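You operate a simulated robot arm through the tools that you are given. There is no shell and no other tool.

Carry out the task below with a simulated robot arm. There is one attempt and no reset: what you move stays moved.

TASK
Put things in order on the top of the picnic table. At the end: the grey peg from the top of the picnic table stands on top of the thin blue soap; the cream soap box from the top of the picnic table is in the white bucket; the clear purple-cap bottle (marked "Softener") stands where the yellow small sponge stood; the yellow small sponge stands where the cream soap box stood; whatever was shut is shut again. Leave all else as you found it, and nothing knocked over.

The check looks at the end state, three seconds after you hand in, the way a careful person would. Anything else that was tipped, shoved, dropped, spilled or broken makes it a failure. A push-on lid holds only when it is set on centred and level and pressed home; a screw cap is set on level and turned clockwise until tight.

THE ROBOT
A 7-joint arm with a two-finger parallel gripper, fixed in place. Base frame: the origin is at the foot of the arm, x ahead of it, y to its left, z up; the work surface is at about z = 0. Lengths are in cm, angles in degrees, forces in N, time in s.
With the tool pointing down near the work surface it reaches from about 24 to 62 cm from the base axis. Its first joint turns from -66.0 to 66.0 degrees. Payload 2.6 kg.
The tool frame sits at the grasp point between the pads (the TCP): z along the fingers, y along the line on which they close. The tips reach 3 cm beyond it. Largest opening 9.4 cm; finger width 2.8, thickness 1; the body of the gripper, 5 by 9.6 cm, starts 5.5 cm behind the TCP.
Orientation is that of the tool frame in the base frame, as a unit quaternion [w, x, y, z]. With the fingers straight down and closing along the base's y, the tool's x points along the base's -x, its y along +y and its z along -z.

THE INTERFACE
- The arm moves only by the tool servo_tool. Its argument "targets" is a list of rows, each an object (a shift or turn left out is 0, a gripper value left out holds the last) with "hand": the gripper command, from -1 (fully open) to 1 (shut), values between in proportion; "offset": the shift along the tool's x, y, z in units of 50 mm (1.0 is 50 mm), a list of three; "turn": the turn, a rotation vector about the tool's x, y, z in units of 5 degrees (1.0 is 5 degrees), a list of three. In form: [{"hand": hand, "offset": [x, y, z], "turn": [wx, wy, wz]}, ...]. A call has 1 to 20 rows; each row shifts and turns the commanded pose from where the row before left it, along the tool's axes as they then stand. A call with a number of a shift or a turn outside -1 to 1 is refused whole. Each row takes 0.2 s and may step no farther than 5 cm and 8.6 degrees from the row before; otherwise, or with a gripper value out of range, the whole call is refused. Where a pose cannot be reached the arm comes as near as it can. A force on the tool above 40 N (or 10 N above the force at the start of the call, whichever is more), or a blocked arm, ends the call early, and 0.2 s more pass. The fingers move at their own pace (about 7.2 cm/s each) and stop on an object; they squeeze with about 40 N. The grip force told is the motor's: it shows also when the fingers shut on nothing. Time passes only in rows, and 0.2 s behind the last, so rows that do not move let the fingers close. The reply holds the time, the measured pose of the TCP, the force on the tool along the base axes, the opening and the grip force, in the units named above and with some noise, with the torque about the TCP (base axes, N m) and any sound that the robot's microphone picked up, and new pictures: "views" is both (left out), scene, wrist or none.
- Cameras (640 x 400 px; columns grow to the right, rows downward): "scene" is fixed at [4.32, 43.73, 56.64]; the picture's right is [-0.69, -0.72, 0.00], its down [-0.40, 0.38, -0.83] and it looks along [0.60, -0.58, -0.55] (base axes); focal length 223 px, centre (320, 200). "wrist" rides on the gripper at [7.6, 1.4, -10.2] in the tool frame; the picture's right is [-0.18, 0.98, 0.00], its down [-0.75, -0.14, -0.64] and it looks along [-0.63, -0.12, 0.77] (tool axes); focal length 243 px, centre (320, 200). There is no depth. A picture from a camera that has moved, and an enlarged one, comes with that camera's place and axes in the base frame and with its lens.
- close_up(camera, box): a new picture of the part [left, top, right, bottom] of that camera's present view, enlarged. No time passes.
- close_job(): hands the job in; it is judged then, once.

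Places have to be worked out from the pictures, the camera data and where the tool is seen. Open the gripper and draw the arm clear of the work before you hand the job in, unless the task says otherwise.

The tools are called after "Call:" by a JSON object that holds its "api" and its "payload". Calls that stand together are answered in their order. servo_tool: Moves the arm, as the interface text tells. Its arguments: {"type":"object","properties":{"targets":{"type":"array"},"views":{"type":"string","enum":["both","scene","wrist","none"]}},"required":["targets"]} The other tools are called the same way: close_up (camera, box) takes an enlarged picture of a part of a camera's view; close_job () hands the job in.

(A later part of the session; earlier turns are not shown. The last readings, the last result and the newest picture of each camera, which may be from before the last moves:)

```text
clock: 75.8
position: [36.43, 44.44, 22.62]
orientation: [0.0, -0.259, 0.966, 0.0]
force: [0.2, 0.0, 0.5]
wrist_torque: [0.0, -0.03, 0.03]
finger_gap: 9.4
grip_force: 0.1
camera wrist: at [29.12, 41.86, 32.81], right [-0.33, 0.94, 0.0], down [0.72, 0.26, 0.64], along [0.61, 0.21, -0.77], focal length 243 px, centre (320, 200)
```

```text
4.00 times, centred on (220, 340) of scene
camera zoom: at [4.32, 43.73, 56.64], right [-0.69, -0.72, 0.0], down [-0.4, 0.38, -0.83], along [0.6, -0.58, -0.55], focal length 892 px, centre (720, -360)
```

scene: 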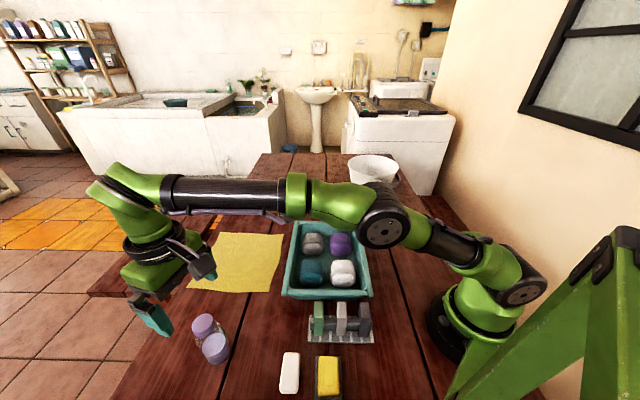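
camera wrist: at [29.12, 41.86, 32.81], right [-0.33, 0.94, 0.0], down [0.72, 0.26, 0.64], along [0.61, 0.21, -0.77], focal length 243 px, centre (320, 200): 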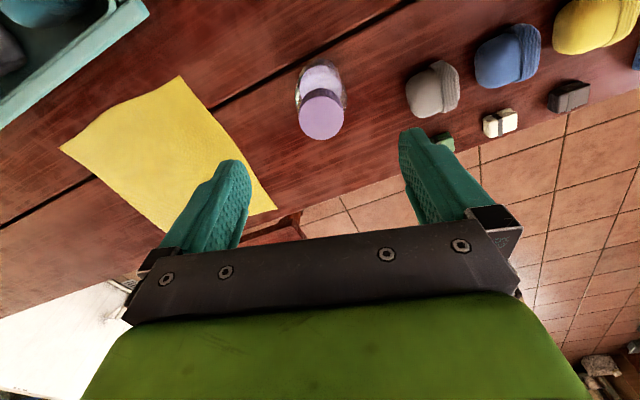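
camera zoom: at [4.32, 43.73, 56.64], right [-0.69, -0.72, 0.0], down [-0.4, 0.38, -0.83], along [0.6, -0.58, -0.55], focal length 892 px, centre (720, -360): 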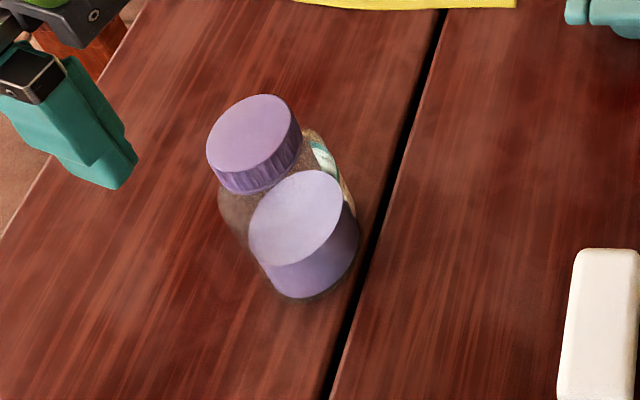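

The bottle stands upright where the sponge was. Now the peg: I move above the light-grey peg near (21, 21) and turn to yaw 45° so the fingers would close across the rail.

Call:
{"api": "servo_tool", "payload": {"targets": [{"hand": -1, "offset": [0.714, -0.36, 0]}, {"offset": [0.714, -0.36, 0]}, {"offset": [0.714, -0.36, 0]}, {"offset": [0.714, -0.36, 0]}, {"offset": [0.714, -0.36, 0]}, {"offset": [0.714, -0.36, 0]}, {"offset": [0.714, -0.36, 0]}, {"turn": [0, 0, -1]}, {"turn": [0, 0, -1]}, {"turn": [0, 0, -1]}, {"offset": [0, 0, 0]}], "views": "both"}}

Call:
{"api": "close_up", "payload": {"camera": "wrist", "box": [230, 0, 410, 170]}}

Call:
{"api": "close_up", "payload": {"camera": "scene", "box": [270, 270, 390, 350]}}

```text
clock: 78.2
position: [21.3, 21.04, 22.72]
orientation: [0.0, -0.384, 0.923, 0.0]
force: [0.6, -0.3, -0.9]
wrist_torque: [0.02, 0.0, 0.03]
finger_gap: 9.37
grip_force: 0.0
camera wrist: at [14.9, 16.64, 32.88], right [-0.57, 0.82, 0.0], down [0.63, 0.43, 0.64], along [0.53, 0.36, -0.77], focal length 243 px, centre (320, 200)
```

scene: 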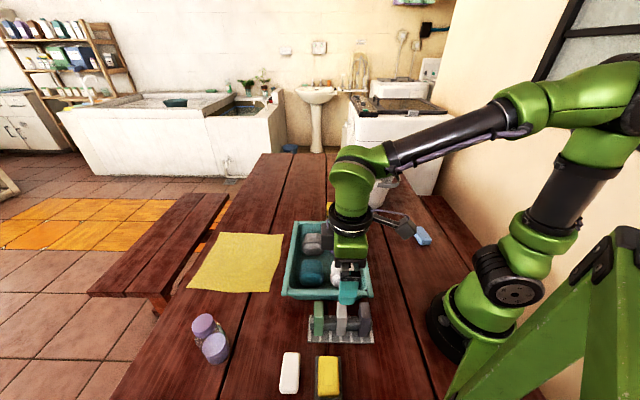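
wrist: 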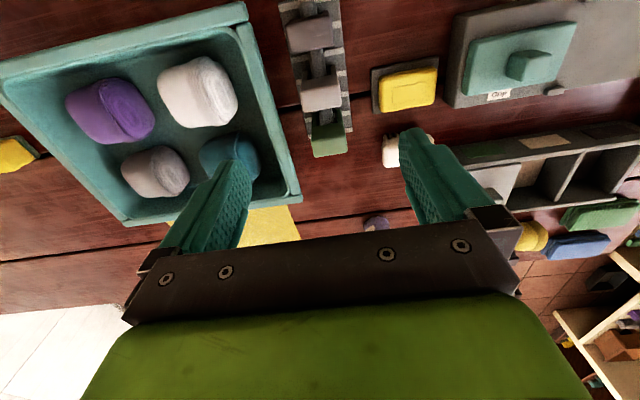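

```text
2.35 times, centred on (320, 85) of wrist
camera zoom: at [14.9, 16.64, 32.88], right [-0.57, 0.82, 0.0], down [0.63, 0.43, 0.64], along [0.53, 0.36, -0.77], focal length 571 px, centre (320, 471)
```

zoom: 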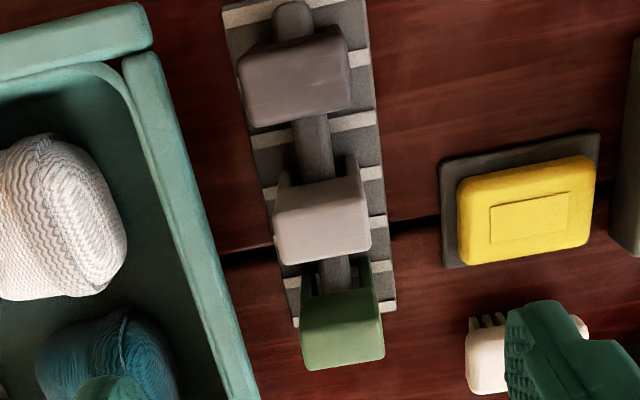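

```text
5.00 times, centred on (330, 310) of scene
camera zoom: at [4.32, 43.73, 56.64], right [-0.69, -0.72, 0.0], down [-0.4, 0.38, -0.83], along [0.6, -0.58, -0.55], focal length 1115 px, centre (270, -350)
```

zoom: 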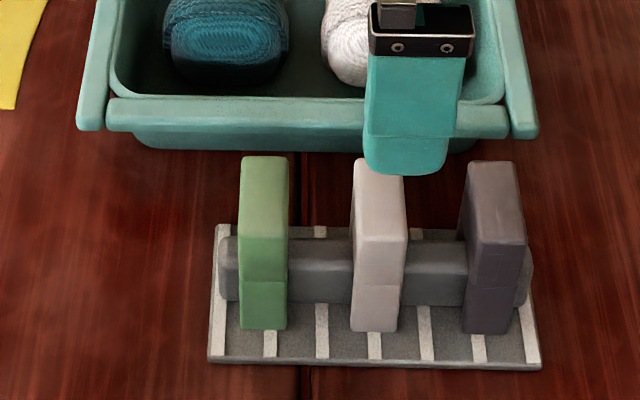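

The light peg's top is ≈3.7 cm across the rail and 2.6 cm along it, centre at tool (0.7, 0.2), top z≈8.7; the tray edge is about 5 cm to one side, so I open only to ~6 cm. I centre over it and lower to z≈14 for another look.

Call:
{"api": "servo_tool", "payload": {"targets": [{"hand": -0.277, "offset": [0.14, 0.04, 0]}, {"offset": [0, 0, 0.6]}, {"offset": [0, 0, 0.6]}, {"offset": [0, 0, 0.5]}, {"offset": [0, 0, 0]}], "views": "both"}}

Call:
{"api": "close_up", "payload": {"camera": "wrist", "box": [240, 40, 400, 240]}}

Call:
{"api": "close_up", "payload": {"camera": "scene", "box": [290, 265, 390, 350]}}

```text
clock: 79.4
position: [20.47, 20.7, 14.42]
orientation: [0.0, -0.383, 0.924, 0.0]
force: [0.9, 0.5, 0.5]
wrist_torque: [-0.01, 0.0, -0.01]
finger_gap: 6.0
grip_force: 0.0
camera wrist: at [14.13, 16.35, 24.54], right [-0.56, 0.83, 0.0], down [0.63, 0.43, 0.64], along [0.53, 0.36, -0.77], focal length 243 px, centre (320, 200)
```

scene: 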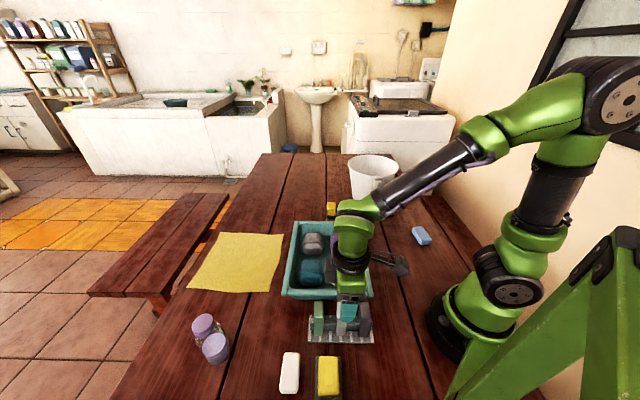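
wrist: 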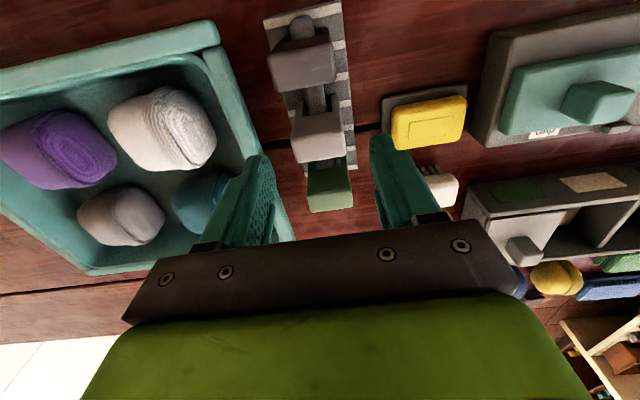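

```text
2.00 times, centred on (320, 140) of wrist
camera zoom: at [14.13, 16.35, 24.54], right [-0.56, 0.83, 0.0], down [0.63, 0.43, 0.64], along [0.53, 0.36, -0.77], focal length 485 px, centre (320, 320)
```

zoom: 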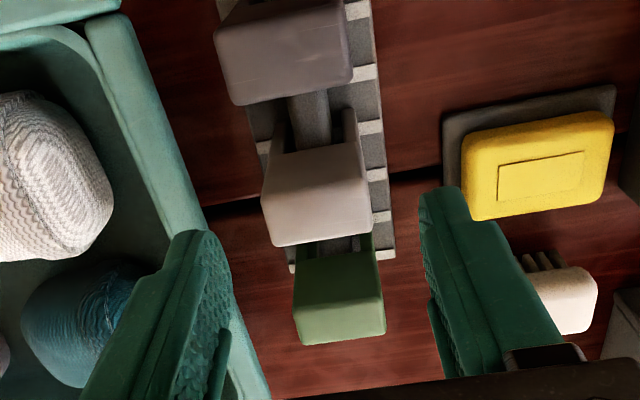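

```text
4.71 times, centred on (340, 308) of scene
camera zoom: at [4.32, 43.73, 56.64], right [-0.69, -0.72, 0.0], down [-0.4, 0.38, -0.83], along [0.6, -0.58, -0.55], focal length 1050 px, centre (226, -306)
```

zoom: 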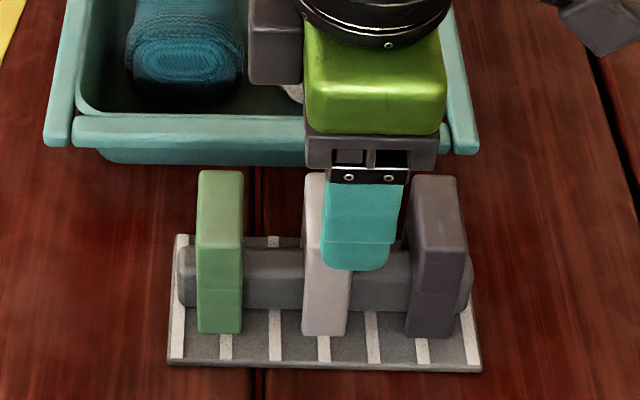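

The peg is centred within 0.1 cm. I descend with ~6 cm opening to TCP z≈5.9, fingers passing outside both legs.

Call:
{"api": "servo_tool", "payload": {"targets": [{"hand": -0.277, "offset": [0, -0.01, 0.4]}, {"offset": [0, 0, 0.4]}, {"offset": [0, 0, 0.4]}, {"offset": [0, 0, 0.3]}, {"offset": [0, 0, 0.2]}, {"offset": [0, 0, 0]}], "views": "both"}}

Call:
{"api": "close_up", "payload": {"camera": "scene", "box": [290, 265, 390, 350]}}

```text
clock: 80.8
position: [20.55, 20.68, 5.67]
orientation: [0.0, -0.382, 0.924, -0.001]
force: [-0.5, -0.4, -0.4]
wrist_torque: [-0.01, -0.01, 0.0]
finger_gap: 6.02
grip_force: 0.0
camera wrist: at [14.1, 16.14, 15.86], right [-0.56, 0.83, 0.0], down [0.63, 0.43, 0.64], along [0.53, 0.36, -0.77], focal length 243 px, centre (320, 200)
```

scene: 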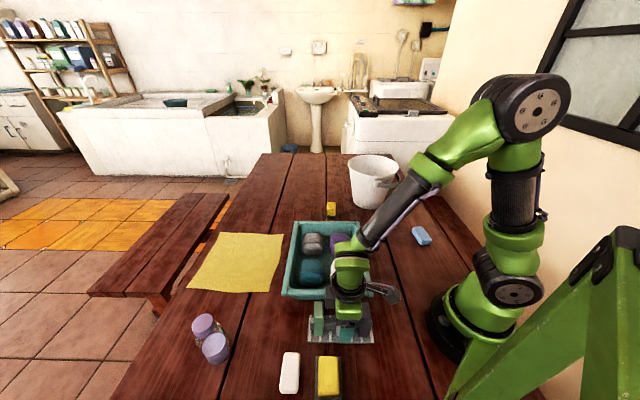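
wrist: 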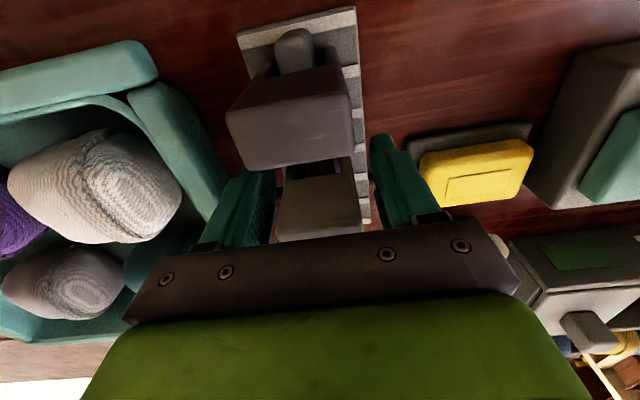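

```text
4.71 times, centred on (340, 308) of scene
camera zoom: at [4.32, 43.73, 56.64], right [-0.69, -0.72, 0.0], down [-0.4, 0.38, -0.83], along [0.6, -0.58, -0.55], focal length 1050 px, centre (226, -306)
```

zoom: 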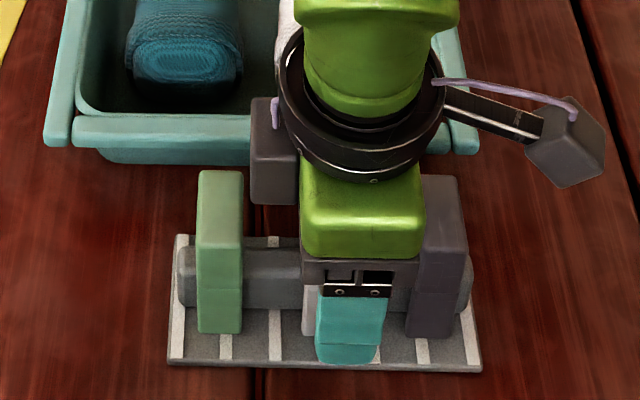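

No contact so far; the peg is between the pads. I close the gripper.

Call:
{"api": "servo_tool", "payload": {"targets": [{"hand": 0.1}, {"hand": 0.3}, {"hand": 1}, {"hand": 1}, {"hand": 1}], "views": "wrist"}}

```text
clock: 82.0
position: [20.44, 20.64, 5.59]
orientation: [0.001, -0.384, 0.924, 0.0]
force: [0.3, -0.6, 0.4]
wrist_torque: [0.03, 0.01, 0.0]
finger_gap: 4.14
grip_force: 39.7
camera wrist: at [14.11, 16.15, 15.88], right [-0.56, 0.83, 0.0], down [0.63, 0.43, 0.64], along [0.53, 0.36, -0.77], focal length 243 px, centre (320, 200)
```

wrist: 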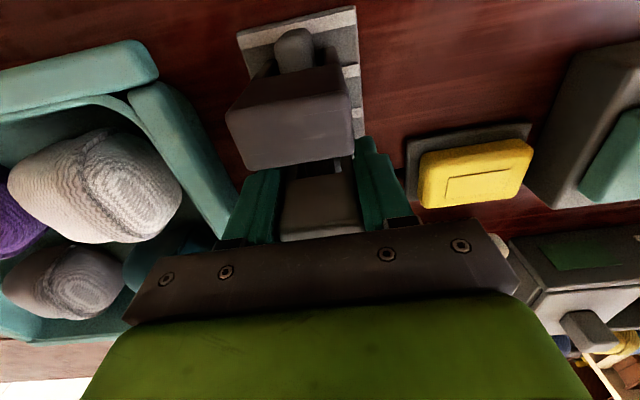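

Gripped at 4.14 cm. I lift slowly and check that only the peg comes up.

Call:
{"api": "servo_tool", "payload": {"targets": [{"hand": 1, "offset": [0, 0, -0.08]}, {"offset": [0, 0, -0.15]}, {"offset": [0, 0, -0.25]}, {"offset": [0, 0, -0.3]}, {"offset": [0, 0, 0]}], "views": "both"}}

Call:
{"api": "close_up", "payload": {"camera": "scene", "box": [290, 265, 390, 350]}}

```text
clock: 83.2
position: [20.56, 20.79, 9.64]
orientation: [0.0, -0.383, 0.924, 0.001]
force: [-1.3, 0.8, 0.0]
wrist_torque: [-0.02, -0.01, -0.02]
finger_gap: 4.16
grip_force: 40.5
camera wrist: at [14.11, 16.32, 19.88], right [-0.57, 0.82, 0.0], down [0.63, 0.43, 0.64], along [0.53, 0.36, -0.77], focal length 243 px, centre (320, 200)
```

scene: 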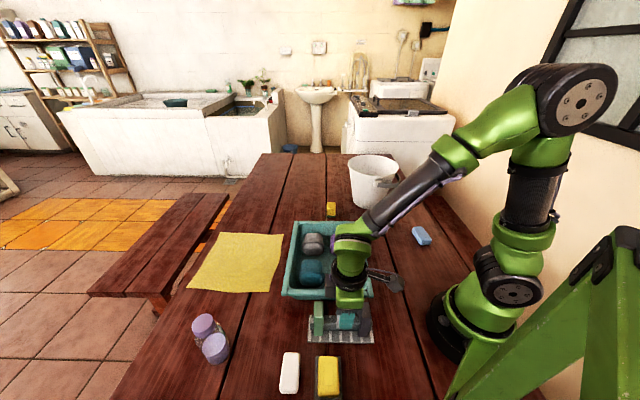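
wrist: 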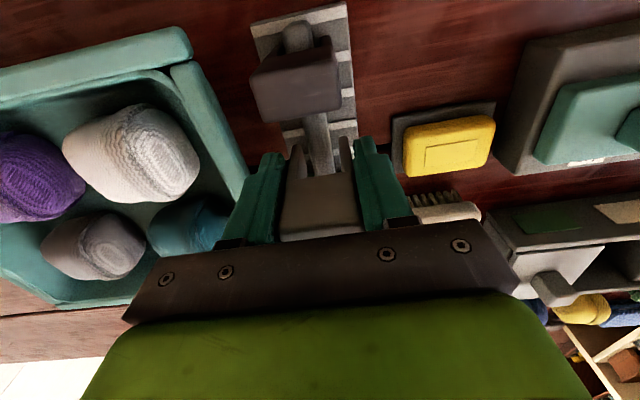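

```text
4.71 times, centred on (340, 308) of scene
camera zoom: at [4.32, 43.73, 56.64], right [-0.69, -0.72, 0.0], down [-0.4, 0.38, -0.83], along [0.6, -0.58, -0.55], focal length 1050 px, centre (226, -306)
```

zoom: 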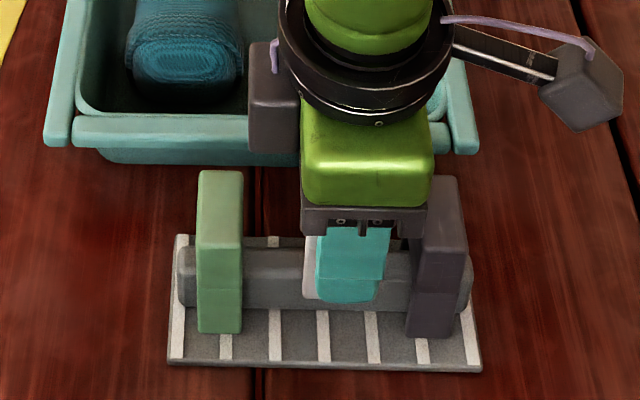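

The peg comes free, rack and others undisturbed. I raise it well clear and look at it.

Call:
{"api": "servo_tool", "payload": {"targets": [{"hand": 1, "offset": [0, 0, -0.5]}, {"offset": [0, 0, -0.7]}, {"offset": [0, 0, -0.7]}, {"offset": [0, 0, -0.7]}, {"offset": [0, 0, 0]}], "views": "both"}}

Call:
{"api": "close_up", "payload": {"camera": "wrist", "box": [230, 60, 410, 250]}}

Call:
{"api": "close_up", "payload": {"camera": "scene", "box": [300, 220, 400, 350]}}

```text
clock: 84.4
position: [20.35, 20.85, 22.7]
orientation: [0.0, -0.383, 0.924, 0.0]
force: [0.0, 0.1, 0.4]
wrist_torque: [-0.01, -0.01, 0.01]
finger_gap: 4.13
grip_force: 40.3
camera wrist: at [13.95, 16.45, 32.88], right [-0.56, 0.83, 0.0], down [0.63, 0.43, 0.64], along [0.53, 0.36, -0.77], focal length 243 px, centre (320, 200)
```

scene: 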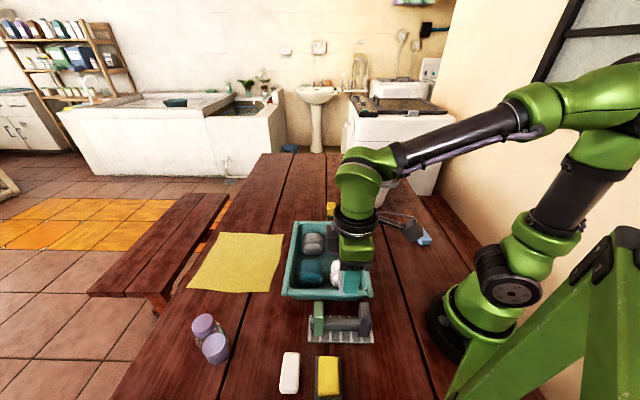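
wrist: 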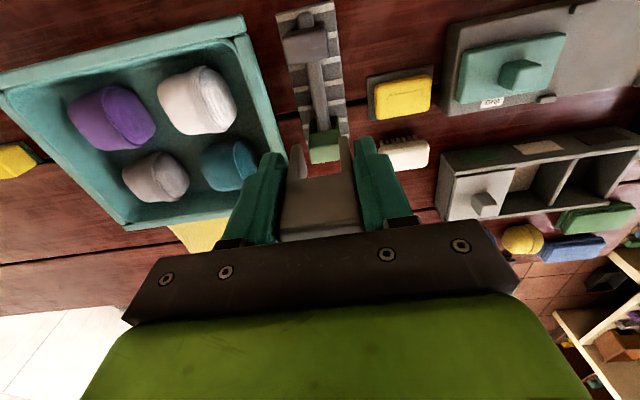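

```text
2.11 times, centred on (320, 155) of wrist
camera zoom: at [13.95, 16.45, 32.88], right [-0.56, 0.83, 0.0], down [0.63, 0.43, 0.64], along [0.53, 0.36, -0.77], focal length 511 px, centre (320, 295)
```

zoom: 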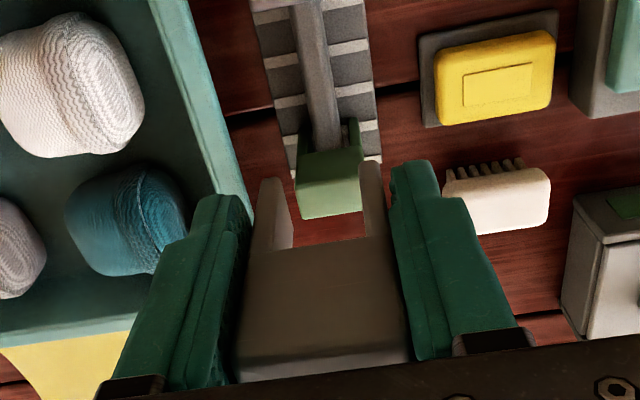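

```text
3.08 times, centred on (350, 285) of scene
camera zoom: at [4.32, 43.73, 56.64], right [-0.69, -0.72, 0.0], down [-0.4, 0.38, -0.83], along [0.6, -0.58, -0.55], focal length 686 px, centre (228, -62)
```

zoom: 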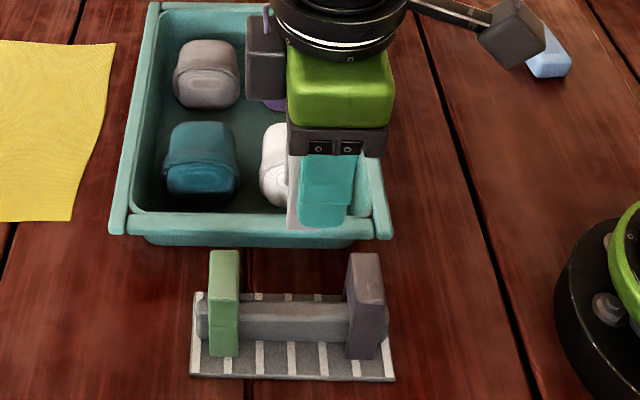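

The peg is a chunky inverted U (legs spread along tool y). The blue soap is at about (22.3, −23.3), long axis ≈ −40°, so I want the legs spread along that axis, i.e. yaw ≈ 50°. I swing around the front of the base at z≈23 keeping the yaw, and check reachability.

Call:
{"api": "servo_tool", "payload": {"targets": [{"hand": 1, "offset": [0.116, -0.678, 0]}, {"offset": [0.116, -0.678, 0]}, {"offset": [0.116, -0.678, 0]}, {"offset": [0.116, -0.678, 0]}, {"offset": [0.116, -0.678, 0]}, {"offset": [0.497, -0.564, 0]}, {"offset": [0.497, -0.564, 0]}, {"offset": [0.497, -0.564, 0]}, {"offset": [0.497, -0.564, 0]}, {"offset": [0, 0, 0]}], "views": "none"}}

Call:
{"api": "servo_tool", "payload": {"targets": [{"hand": 1, "offset": [0.628, -0.15, 0]}, {"offset": [0.628, -0.15, 0]}, {"offset": [0.628, -0.15, 0]}, {"offset": [0.628, -0.15, 0]}, {"offset": [0, 0, 0]}], "views": "both"}}

```text
clock: 86.6
position: [31.46, -8.36, 22.39]
orientation: [0.001, -0.382, 0.924, 0.0]
force: [0.4, -0.3, 0.0]
wrist_torque: [0.0, -0.02, 0.0]
finger_gap: 4.12
grip_force: 39.6
```

```text
clock: 87.8
position: [24.34, -19.51, 22.58]
orientation: [0.0, -0.382, 0.924, 0.0]
force: [-0.6, -0.4, -0.1]
wrist_torque: [0.0, -0.02, 0.03]
finger_gap: 4.13
grip_force: 39.8
camera wrist: at [18.0, -23.94, 32.76], right [-0.57, 0.82, 0.0], down [0.63, 0.43, 0.64], along [0.53, 0.36, -0.77], focal length 243 px, centre (320, 200)
```

scene: 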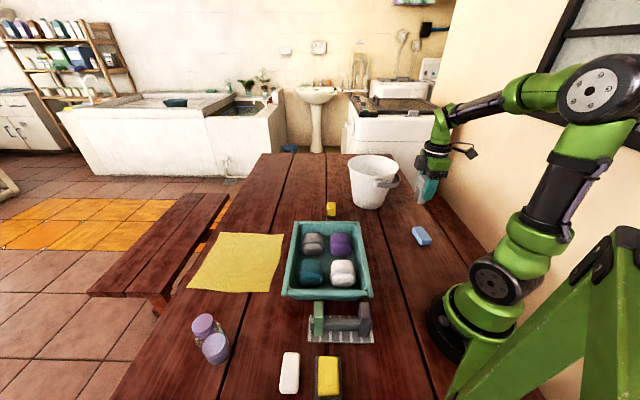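
wrist: 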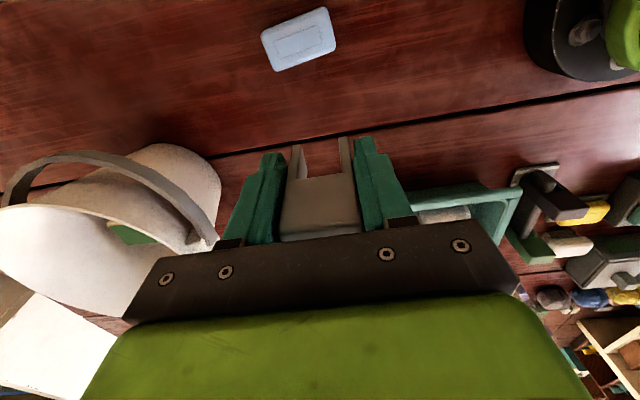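

Reachable at this yaw. The soap is visible at the top of the wrist view; I enlarge it to measure its place and direction.

Call:
{"api": "close_up", "payload": {"camera": "wrist", "box": [240, 0, 360, 90]}}

Call:
{"api": "close_up", "payload": {"camera": "wrist", "box": [230, 110, 410, 250]}}

Call:
{"api": "close_up", "payload": {"camera": "scene", "box": [390, 90, 490, 260]}}

```text
4.44 times, centred on (300, 45) of wrist
camera zoom: at [18.0, -23.94, 32.76], right [-0.57, 0.82, 0.0], down [0.63, 0.43, 0.64], along [0.53, 0.36, -0.77], focal length 1078 px, centre (409, 889)
```

zoom: 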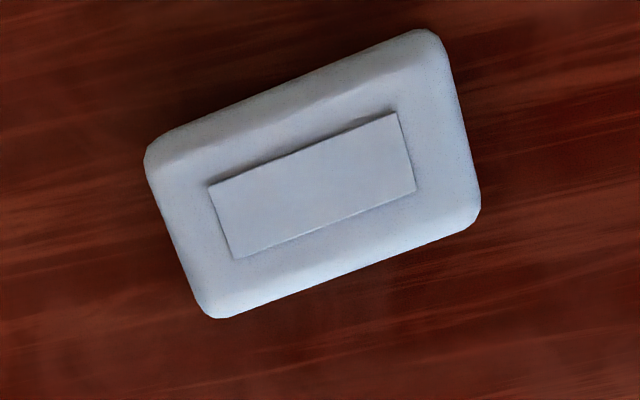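

```text
2.86 times, centred on (320, 180) of wrist
camera zoom: at [18.0, -23.94, 32.76], right [-0.57, 0.82, 0.0], down [0.63, 0.43, 0.64], along [0.53, 0.36, -0.77], focal length 693 px, centre (320, 257)
```

zoom: 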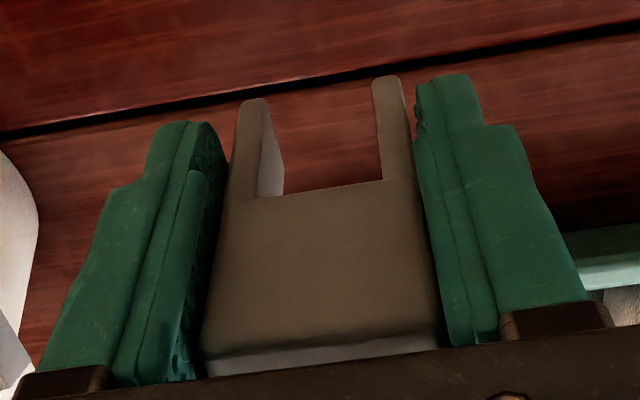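

```text
2.35 times, centred on (440, 175) of scene
camera zoom: at [4.32, 43.73, 56.64], right [-0.69, -0.72, 0.0], down [-0.4, 0.38, -0.83], along [0.6, -0.58, -0.55], focal length 525 px, centre (38, 259)
```

zoom: 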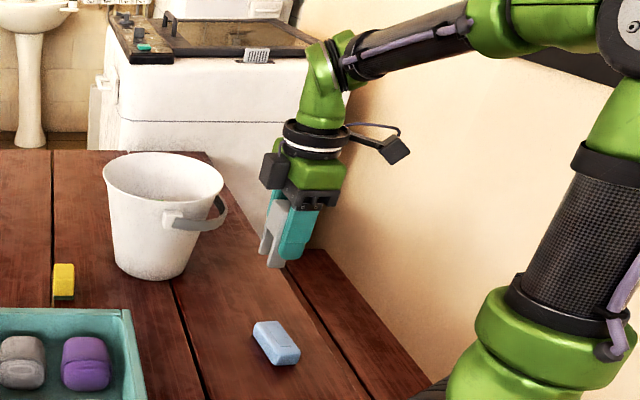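

I want to check the peg hangs straight in the grip; the scene camera looks along the gripper's closing axis, so I enlarge there.

Call:
{"api": "close_up", "payload": {"camera": "scene", "box": [405, 145, 465, 215]}}

Call:
{"api": "close_up", "payload": {"camera": "scene", "box": [395, 215, 450, 255]}}

```text
5.71 times, centred on (435, 180) of scene
camera zoom: at [4.32, 43.73, 56.64], right [-0.69, -0.72, 0.0], down [-0.4, 0.38, -0.83], along [0.6, -0.58, -0.55], focal length 1274 px, centre (-337, 314)
```

zoom: 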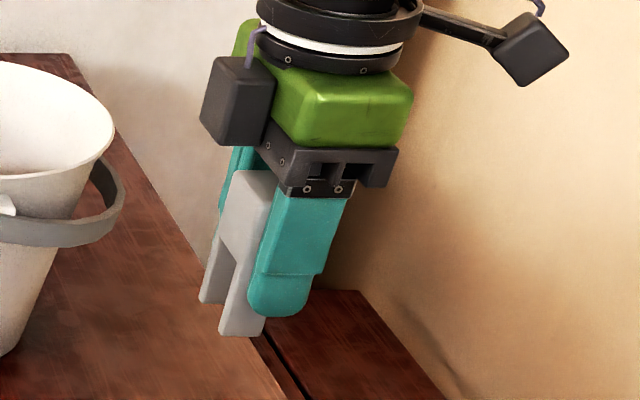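

```text
10.00 times, centred on (422, 235) of scene
camera zoom: at [4.32, 43.73, 56.64], right [-0.69, -0.72, 0.0], down [-0.4, 0.38, -0.83], along [0.6, -0.58, -0.55], focal length 2230 px, centre (-705, -150)
```

zoom: 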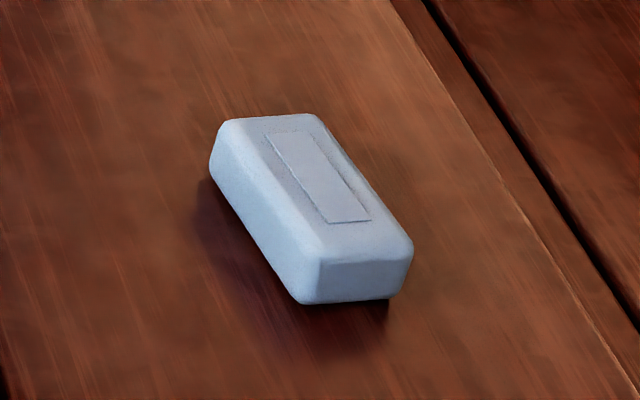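

Now clear: the peg hangs straight but offset in the pads – its centre is at tool x≈−1.0, bottom ≈4.8 cm below the TCP. The soap's label centre is at base ≈ (22.25, −23.7) with its long axis 7° off my closing axis. I turn 7.2° and move so that the peg centre is above the soap centre.

Call:
{"api": "servo_tool", "payload": {"targets": [{"hand": 1, "turn": [0, 0, -1]}, {"turn": [0, 0, -0.44]}, {"offset": [0.37, -0.07, 0]}, {"offset": [0.37, -0.07, 0]}, {"offset": [0.37, -0.068, 0]}, {"offset": [0, 0, 0]}], "views": "both"}}

Call:
{"api": "close_up", "payload": {"camera": "wrist", "box": [230, 40, 410, 250]}}

Call:
{"api": "close_up", "payload": {"camera": "scene", "box": [390, 150, 470, 260]}}

```text
clock: 89.2
position: [21.95, -24.36, 22.48]
orientation: [0.0, -0.44, 0.898, 0.0]
force: [-0.2, -0.8, -0.3]
wrist_torque: [0.03, 0.01, -0.03]
finger_gap: 4.19
grip_force: 40.0
camera wrist: at [16.17, -29.6, 32.76], right [-0.66, 0.75, 0.0], down [0.57, 0.51, 0.64], along [0.48, 0.43, -0.77], focal length 243 px, centre (320, 200)
```

scene: 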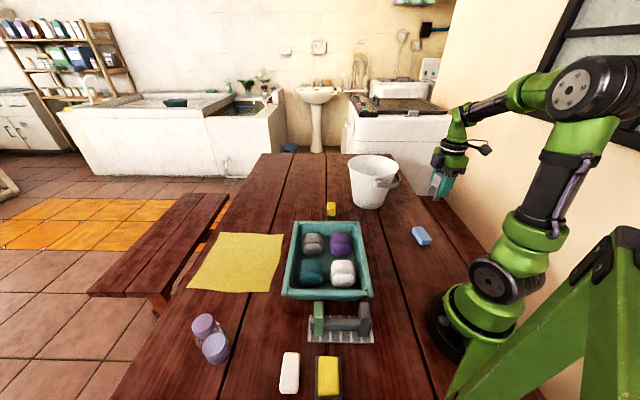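
wrist: 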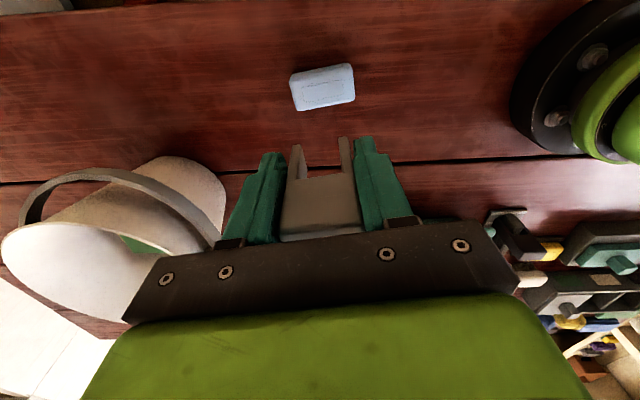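

```text
1.90 times, centred on (320, 145) of wrist
camera zoom: at [16.17, -29.6, 32.76], right [-0.66, 0.75, 0.0], down [0.57, 0.51, 0.64], along [0.48, 0.43, -0.77], focal length 462 px, centre (320, 305)
```

zoom: 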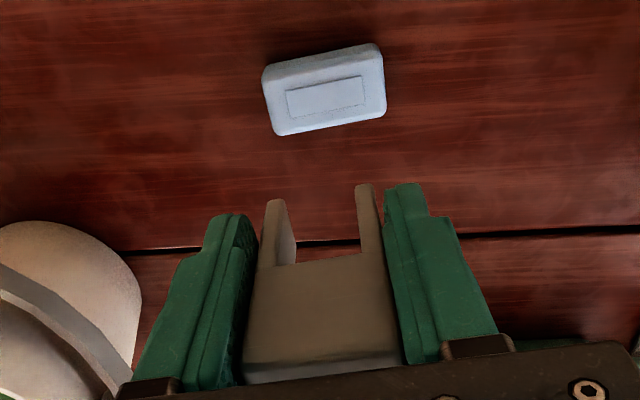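

```text
3.64 times, centred on (430, 205) of scene
camera zoom: at [4.32, 43.73, 56.64], right [-0.69, -0.72, 0.0], down [-0.4, 0.38, -0.83], along [0.6, -0.58, -0.55], focal length 811 px, centre (-80, 182)
```

zoom: 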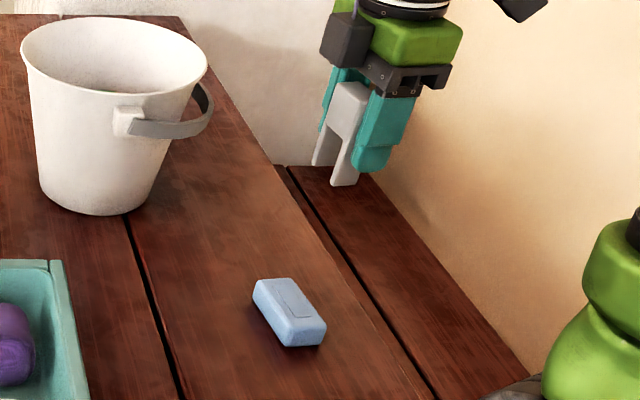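

The soap centre is at tool (−0.9, 0.2), matching the peg centre (−1.0, 0.1) well, and the axes are aligned within 2°. I descend to about z=8.5 (peg bottom ≈1.5 cm above soap).

Call:
{"api": "servo_tool", "payload": {"targets": [{"hand": 1, "offset": [0.02, 0.02, 0.5]}, {"offset": [0, 0, 0.5]}, {"offset": [0, 0, 0.5]}, {"offset": [0, 0, 0.5]}, {"offset": [0, 0, 0.4]}, {"offset": [0, 0, 0.3]}, {"offset": [0, 0, 0]}], "views": "both"}}

Call:
{"api": "close_up", "payload": {"camera": "wrist", "box": [230, 70, 410, 250]}}

Call:
{"api": "close_up", "payload": {"camera": "scene", "box": [395, 190, 455, 255]}}

```text
clock: 90.8
position: [21.96, -24.38, 9.16]
orientation: [0.001, -0.44, 0.898, 0.0]
force: [0.6, -0.6, -0.3]
wrist_torque: [-0.03, 0.02, -0.02]
finger_gap: 4.14
grip_force: 40.4
camera wrist: at [16.16, -29.55, 19.4], right [-0.66, 0.75, 0.0], down [0.57, 0.51, 0.64], along [0.48, 0.43, -0.77], focal length 243 px, centre (320, 200)
```

scene: 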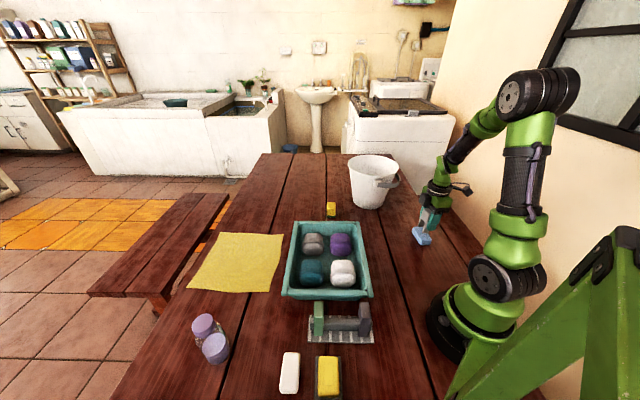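
wrist: 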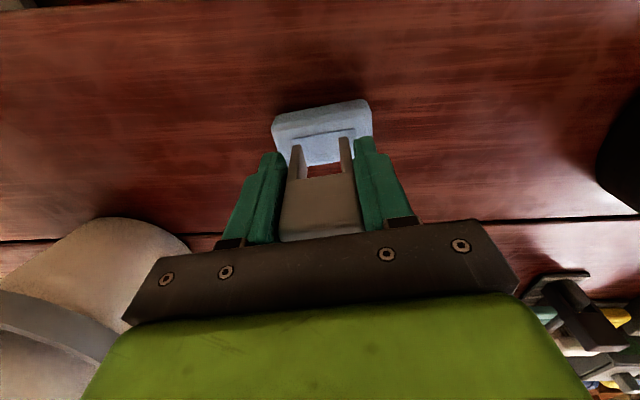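

```text
2.22 times, centred on (320, 160) of wrist
camera zoom: at [16.16, -29.55, 19.4], right [-0.66, 0.75, 0.0], down [0.57, 0.51, 0.64], along [0.48, 0.43, -0.77], focal length 539 px, centre (320, 289)
```

zoom: 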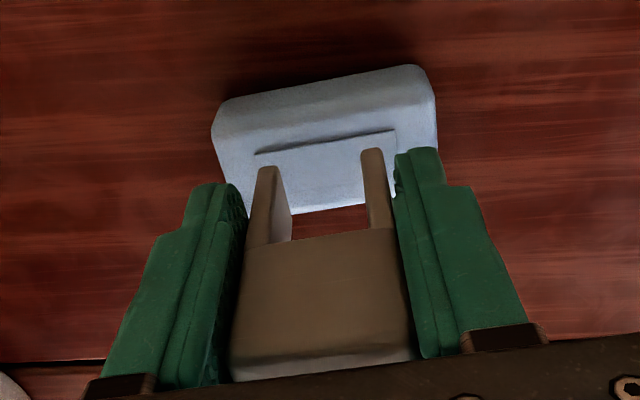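

```text
6.15 times, centred on (425, 222) of scene
camera zoom: at [4.32, 43.73, 56.64], right [-0.69, -0.72, 0.0], down [-0.4, 0.38, -0.83], along [0.6, -0.58, -0.55], focal length 1372 px, centre (-326, 62)
```

zoom: 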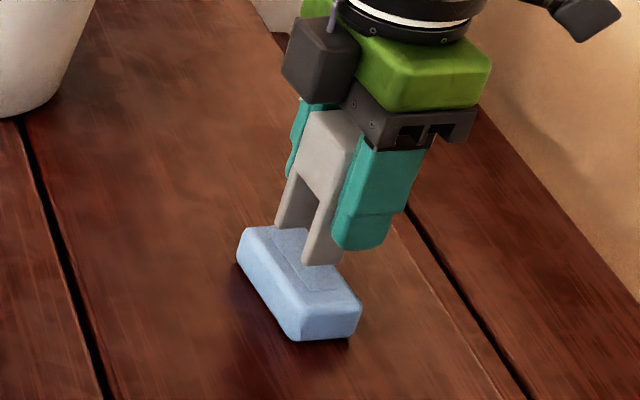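

Cross-checking both views, the peg should go ~0.25 cm toward tool +x to be centred on the soap. I shift that and lower carefully with small steps toward contact.

Call:
{"api": "servo_tool", "payload": {"targets": [{"hand": 1, "offset": [0.05, 0, 0]}, {"offset": [0, 0, 0.1]}, {"offset": [0, 0, 0.1]}, {"offset": [0, 0, 0]}], "views": "scene"}}

Call:
{"api": "close_up", "payload": {"camera": "scene", "box": [400, 200, 450, 250]}}

Call:
{"api": "close_up", "payload": {"camera": "wrist", "box": [250, 80, 390, 230]}}

```text
clock: 91.8
position: [21.77, -24.63, 8.15]
orientation: [0.0, -0.44, 0.898, 0.0]
force: [0.9, -0.4, 0.7]
wrist_torque: [-0.02, -0.01, 0.02]
finger_gap: 4.13
grip_force: 40.4
```

scene: 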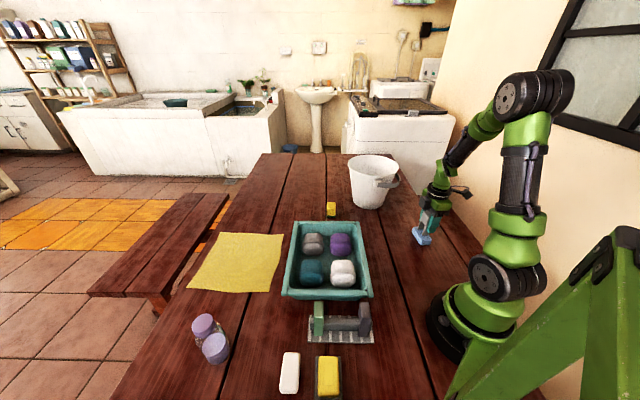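

```text
8.00 times, centred on (425, 225) of scene
camera zoom: at [4.32, 43.73, 56.64], right [-0.69, -0.72, 0.0], down [-0.4, 0.38, -0.83], along [0.6, -0.58, -0.55], focal length 1784 px, centre (-520, 0)
```

zoom: 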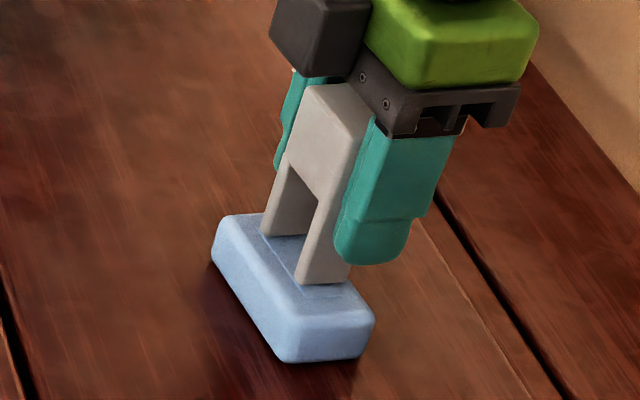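

```text
2.67 times, centred on (320, 155) of wrist
camera zoom: at [16.0, -29.76, 18.29], right [-0.66, 0.75, 0.0], down [0.57, 0.51, 0.64], along [0.48, 0.43, -0.77], focal length 647 px, centre (320, 320)
```

zoom: 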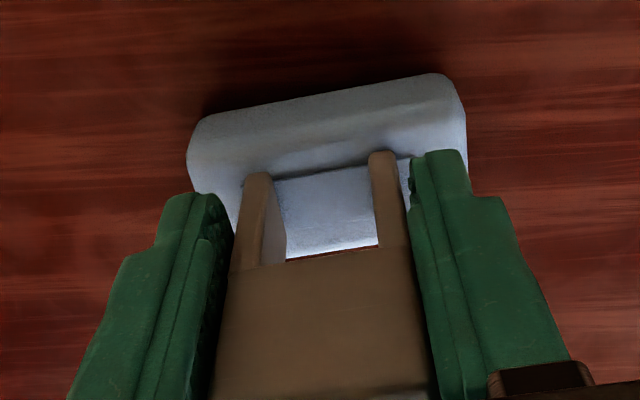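

Peg legs now appear centred on the soap in both views (wrist: peg y −2.0…2.16 vs soap −3.7…4.0). I lower in 1–2 mm steps until contact.

Call:
{"api": "servo_tool", "payload": {"targets": [{"hand": 1, "offset": [0, 0, 0.04]}, {"offset": [0, 0, 0.03]}, {"offset": [0, 0, 0]}], "views": "none"}}

Call:
{"api": "servo_tool", "payload": {"targets": [{"hand": 1, "offset": [0, 0, 0.03]}, {"offset": [0, 0, 0.02]}, {"offset": [0, 0, 0]}], "views": "none"}}

```text
clock: 92.6
position: [21.84, -24.49, 7.77]
orientation: [0.001, -0.439, 0.899, -0.003]
force: [-2.9, 2.5, 30.2]
wrist_torque: [0.32, -0.03, 0.0]
finger_gap: 4.12
grip_force: 39.8
```

```text
clock: 93.0
position: [21.85, -24.72, 7.8]
orientation: [0.0, -0.439, 0.899, -0.002]
force: [-1.6, 1.1, 7.9]
wrist_torque: [0.13, -0.02, -0.03]
finger_gap: 4.14
grip_force: 40.0
stopped in row 2: the force on the tool passed its limit at 43 N (the readings are from after the stop); the commanded pose is now the measured one
```

Contact felt at z≈7.8 (the second step pressed a bit and stopped). I look at the situation before releasing.

Call:
{"api": "servo_tool", "payload": {"targets": [{"hand": 1, "offset": [0, 0, -0.01]}], "views": "both"}}

Call:
{"api": "close_up", "payload": {"camera": "scene", "box": [400, 200, 450, 250]}}

Call:
{"api": "close_up", "payload": {"camera": "wrist", "box": [250, 80, 390, 230]}}

```text
clock: 93.4
position: [21.95, -24.55, 7.74]
orientation: [0.001, -0.44, 0.898, -0.003]
force: [-0.7, 0.4, 7.4]
wrist_torque: [0.04, 0.03, -0.01]
finger_gap: 4.13
grip_force: 40.3
camera wrist: at [16.12, -29.77, 17.94], right [-0.66, 0.75, -0.01], down [0.57, 0.51, 0.64], along [0.48, 0.42, -0.77], focal length 243 px, centre (320, 200)
```

scene: 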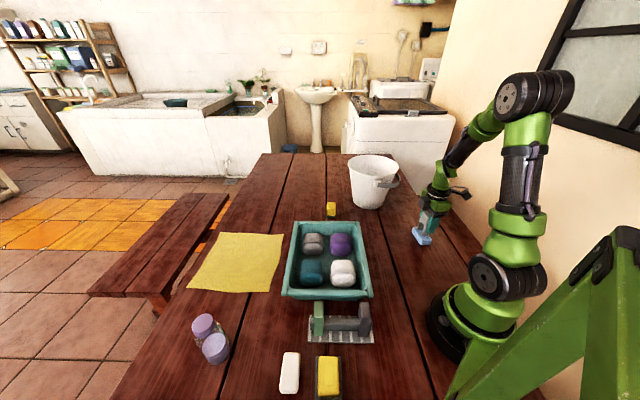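
wrist: 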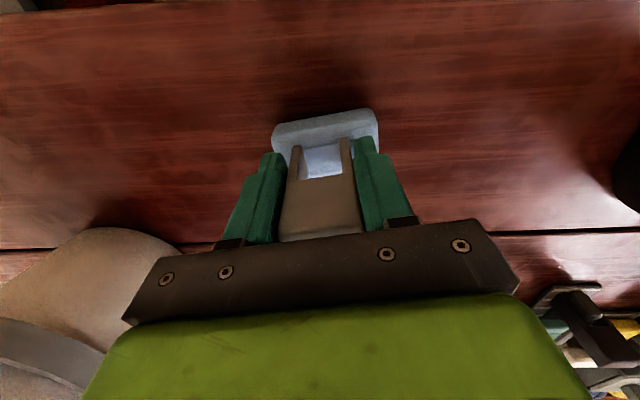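

```text
8.00 times, centred on (425, 225) of scene
camera zoom: at [4.32, 43.73, 56.63], right [-0.69, -0.72, 0.0], down [-0.4, 0.38, -0.83], along [0.6, -0.58, -0.55], focal length 1784 px, centre (-520, 0)
```

zoom: 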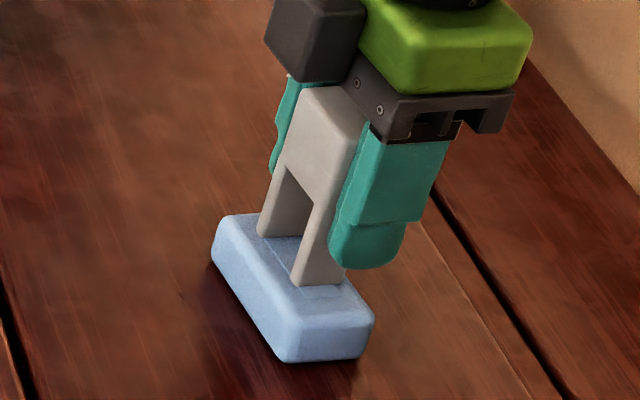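

```text
2.67 times, centred on (320, 155) of wrist
camera zoom: at [16.12, -29.77, 17.94], right [-0.66, 0.75, -0.01], down [0.57, 0.51, 0.64], along [0.48, 0.42, -0.77], focal length 647 px, centre (320, 320)
```

zoom: 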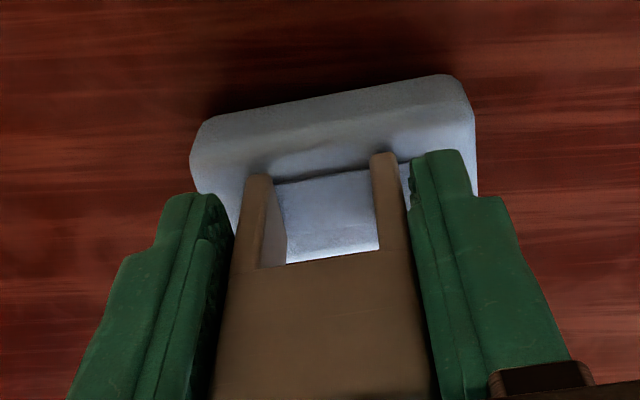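

The soap has not moved and both peg legs rest on its top, well inside the edges. I release slowly, let it settle and look before withdrawing.

Call:
{"api": "servo_tool", "payload": {"targets": [{"hand": 0.1}, {"hand": 0.0}, {"hand": -0.2}, {"hand": -0.4}, {"hand": -0.4}], "views": "both"}}

Call:
{"api": "close_up", "payload": {"camera": "scene", "box": [400, 200, 450, 250]}}

```text
clock: 94.6
position: [21.91, -24.57, 7.66]
orientation: [0.001, -0.44, 0.898, -0.001]
force: [-0.1, -0.1, -0.1]
wrist_torque: [0.03, 0.0, 0.05]
finger_gap: 6.57
grip_force: 0.1
camera wrist: at [16.11, -29.75, 17.92], right [-0.66, 0.75, 0.0], down [0.57, 0.51, 0.64], along [0.48, 0.42, -0.77], focal length 243 px, centre (320, 200)
```

scene: 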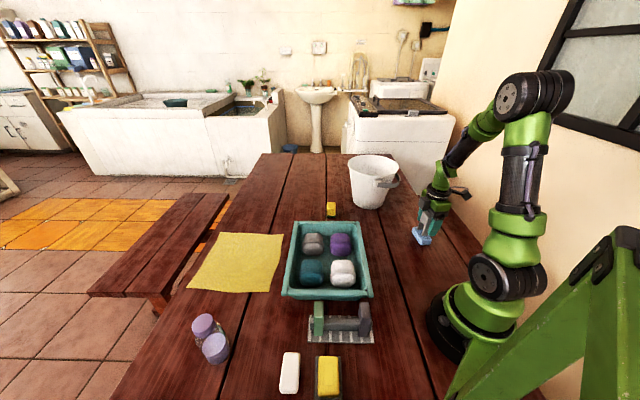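
wrist: 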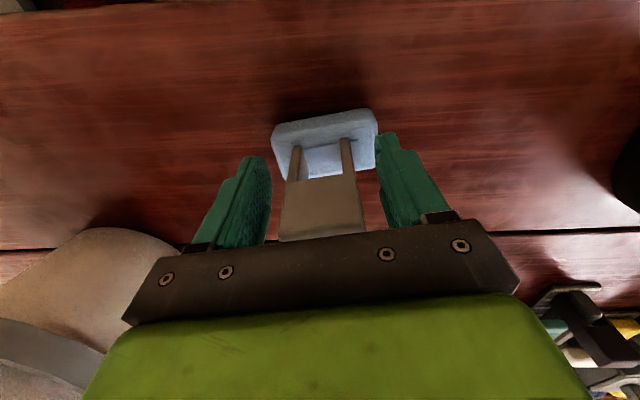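

```text
8.00 times, centred on (425, 225) of scene
camera zoom: at [4.32, 43.73, 56.64], right [-0.69, -0.72, 0.0], down [-0.4, 0.38, -0.83], along [0.6, -0.58, -0.55], focal length 1784 px, centre (-520, 0)
```

zoom: 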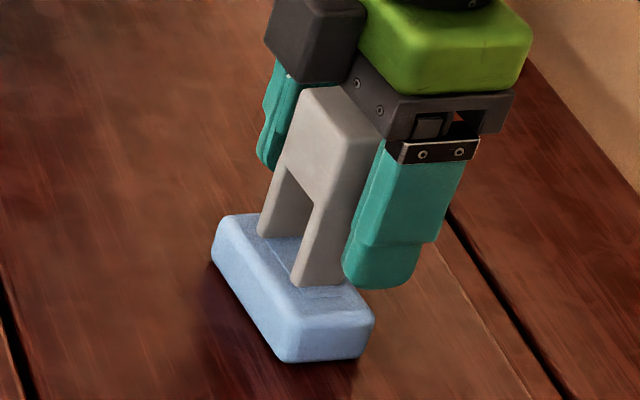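

The peg stands on the soap by itself. I withdraw straight up.

Call:
{"api": "servo_tool", "payload": {"targets": [{"hand": -0.4, "offset": [0, 0, -0.2]}, {"offset": [0, 0, -0.4]}, {"offset": [0, 0, -0.6]}, {"offset": [0, 0, -0.7]}, {"offset": [0, 0, -0.7]}, {"hand": -1, "offset": [0, 0, -0.7]}, {"offset": [0, 0, -0.5]}], "views": "both"}}

Call:
{"api": "close_up", "payload": {"camera": "scene", "box": [390, 190, 460, 255]}}

Call:
{"api": "close_up", "payload": {"camera": "wrist", "box": [230, 20, 410, 200]}}

```text
clock: 96.2
position: [21.64, -24.4, 26.99]
orientation: [0.001, -0.44, 0.898, -0.001]
force: [0.3, 0.3, -0.1]
wrist_torque: [-0.02, -0.01, 0.03]
finger_gap: 9.41
grip_force: 0.1
camera wrist: at [15.81, -29.6, 37.18], right [-0.66, 0.75, 0.0], down [0.57, 0.51, 0.64], along [0.48, 0.42, -0.77], focal length 243 px, centre (320, 200)
```

scene: 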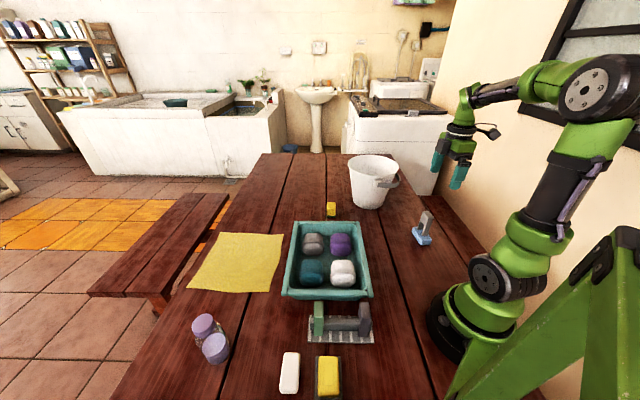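
wrist: 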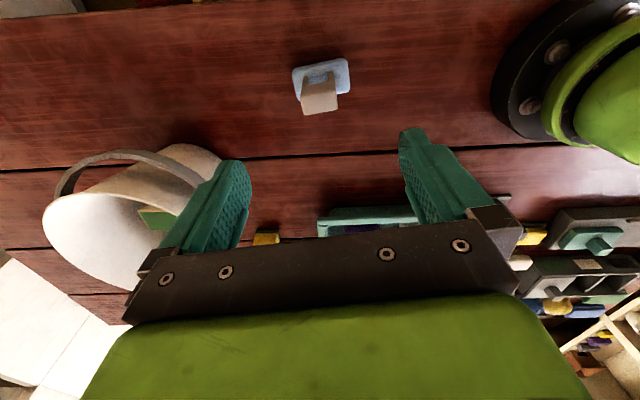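

```text
6.15 times, centred on (425, 222) of scene
camera zoom: at [4.32, 43.73, 56.64], right [-0.69, -0.72, 0.0], down [-0.4, 0.38, -0.83], along [0.6, -0.58, -0.55], focal length 1372 px, centre (-326, 62)
```

zoom: 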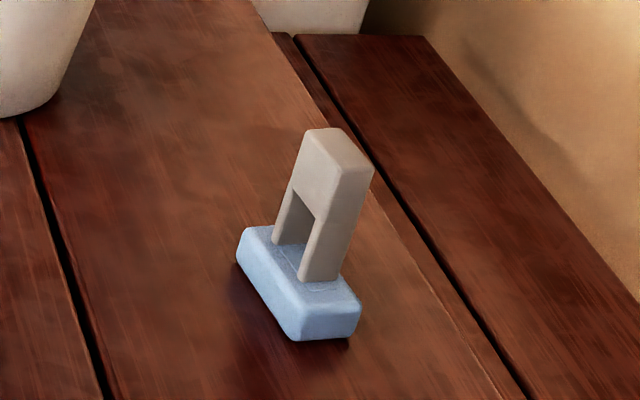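

```text
2.22 times, centred on (320, 110) of wrist
camera zoom: at [15.81, -29.6, 37.18], right [-0.66, 0.75, 0.0], down [0.57, 0.51, 0.64], along [0.48, 0.42, -0.77], focal length 539 px, centre (320, 400)
```

zoom: 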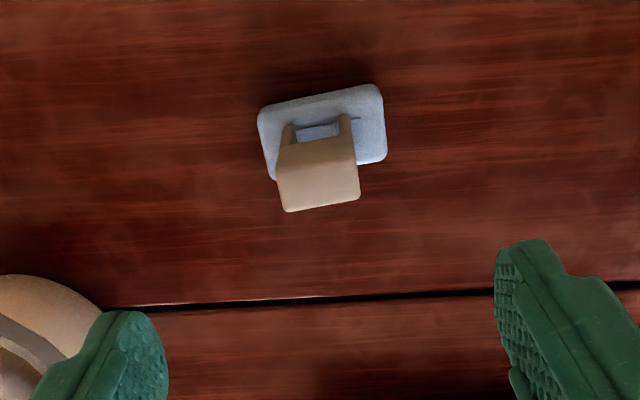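

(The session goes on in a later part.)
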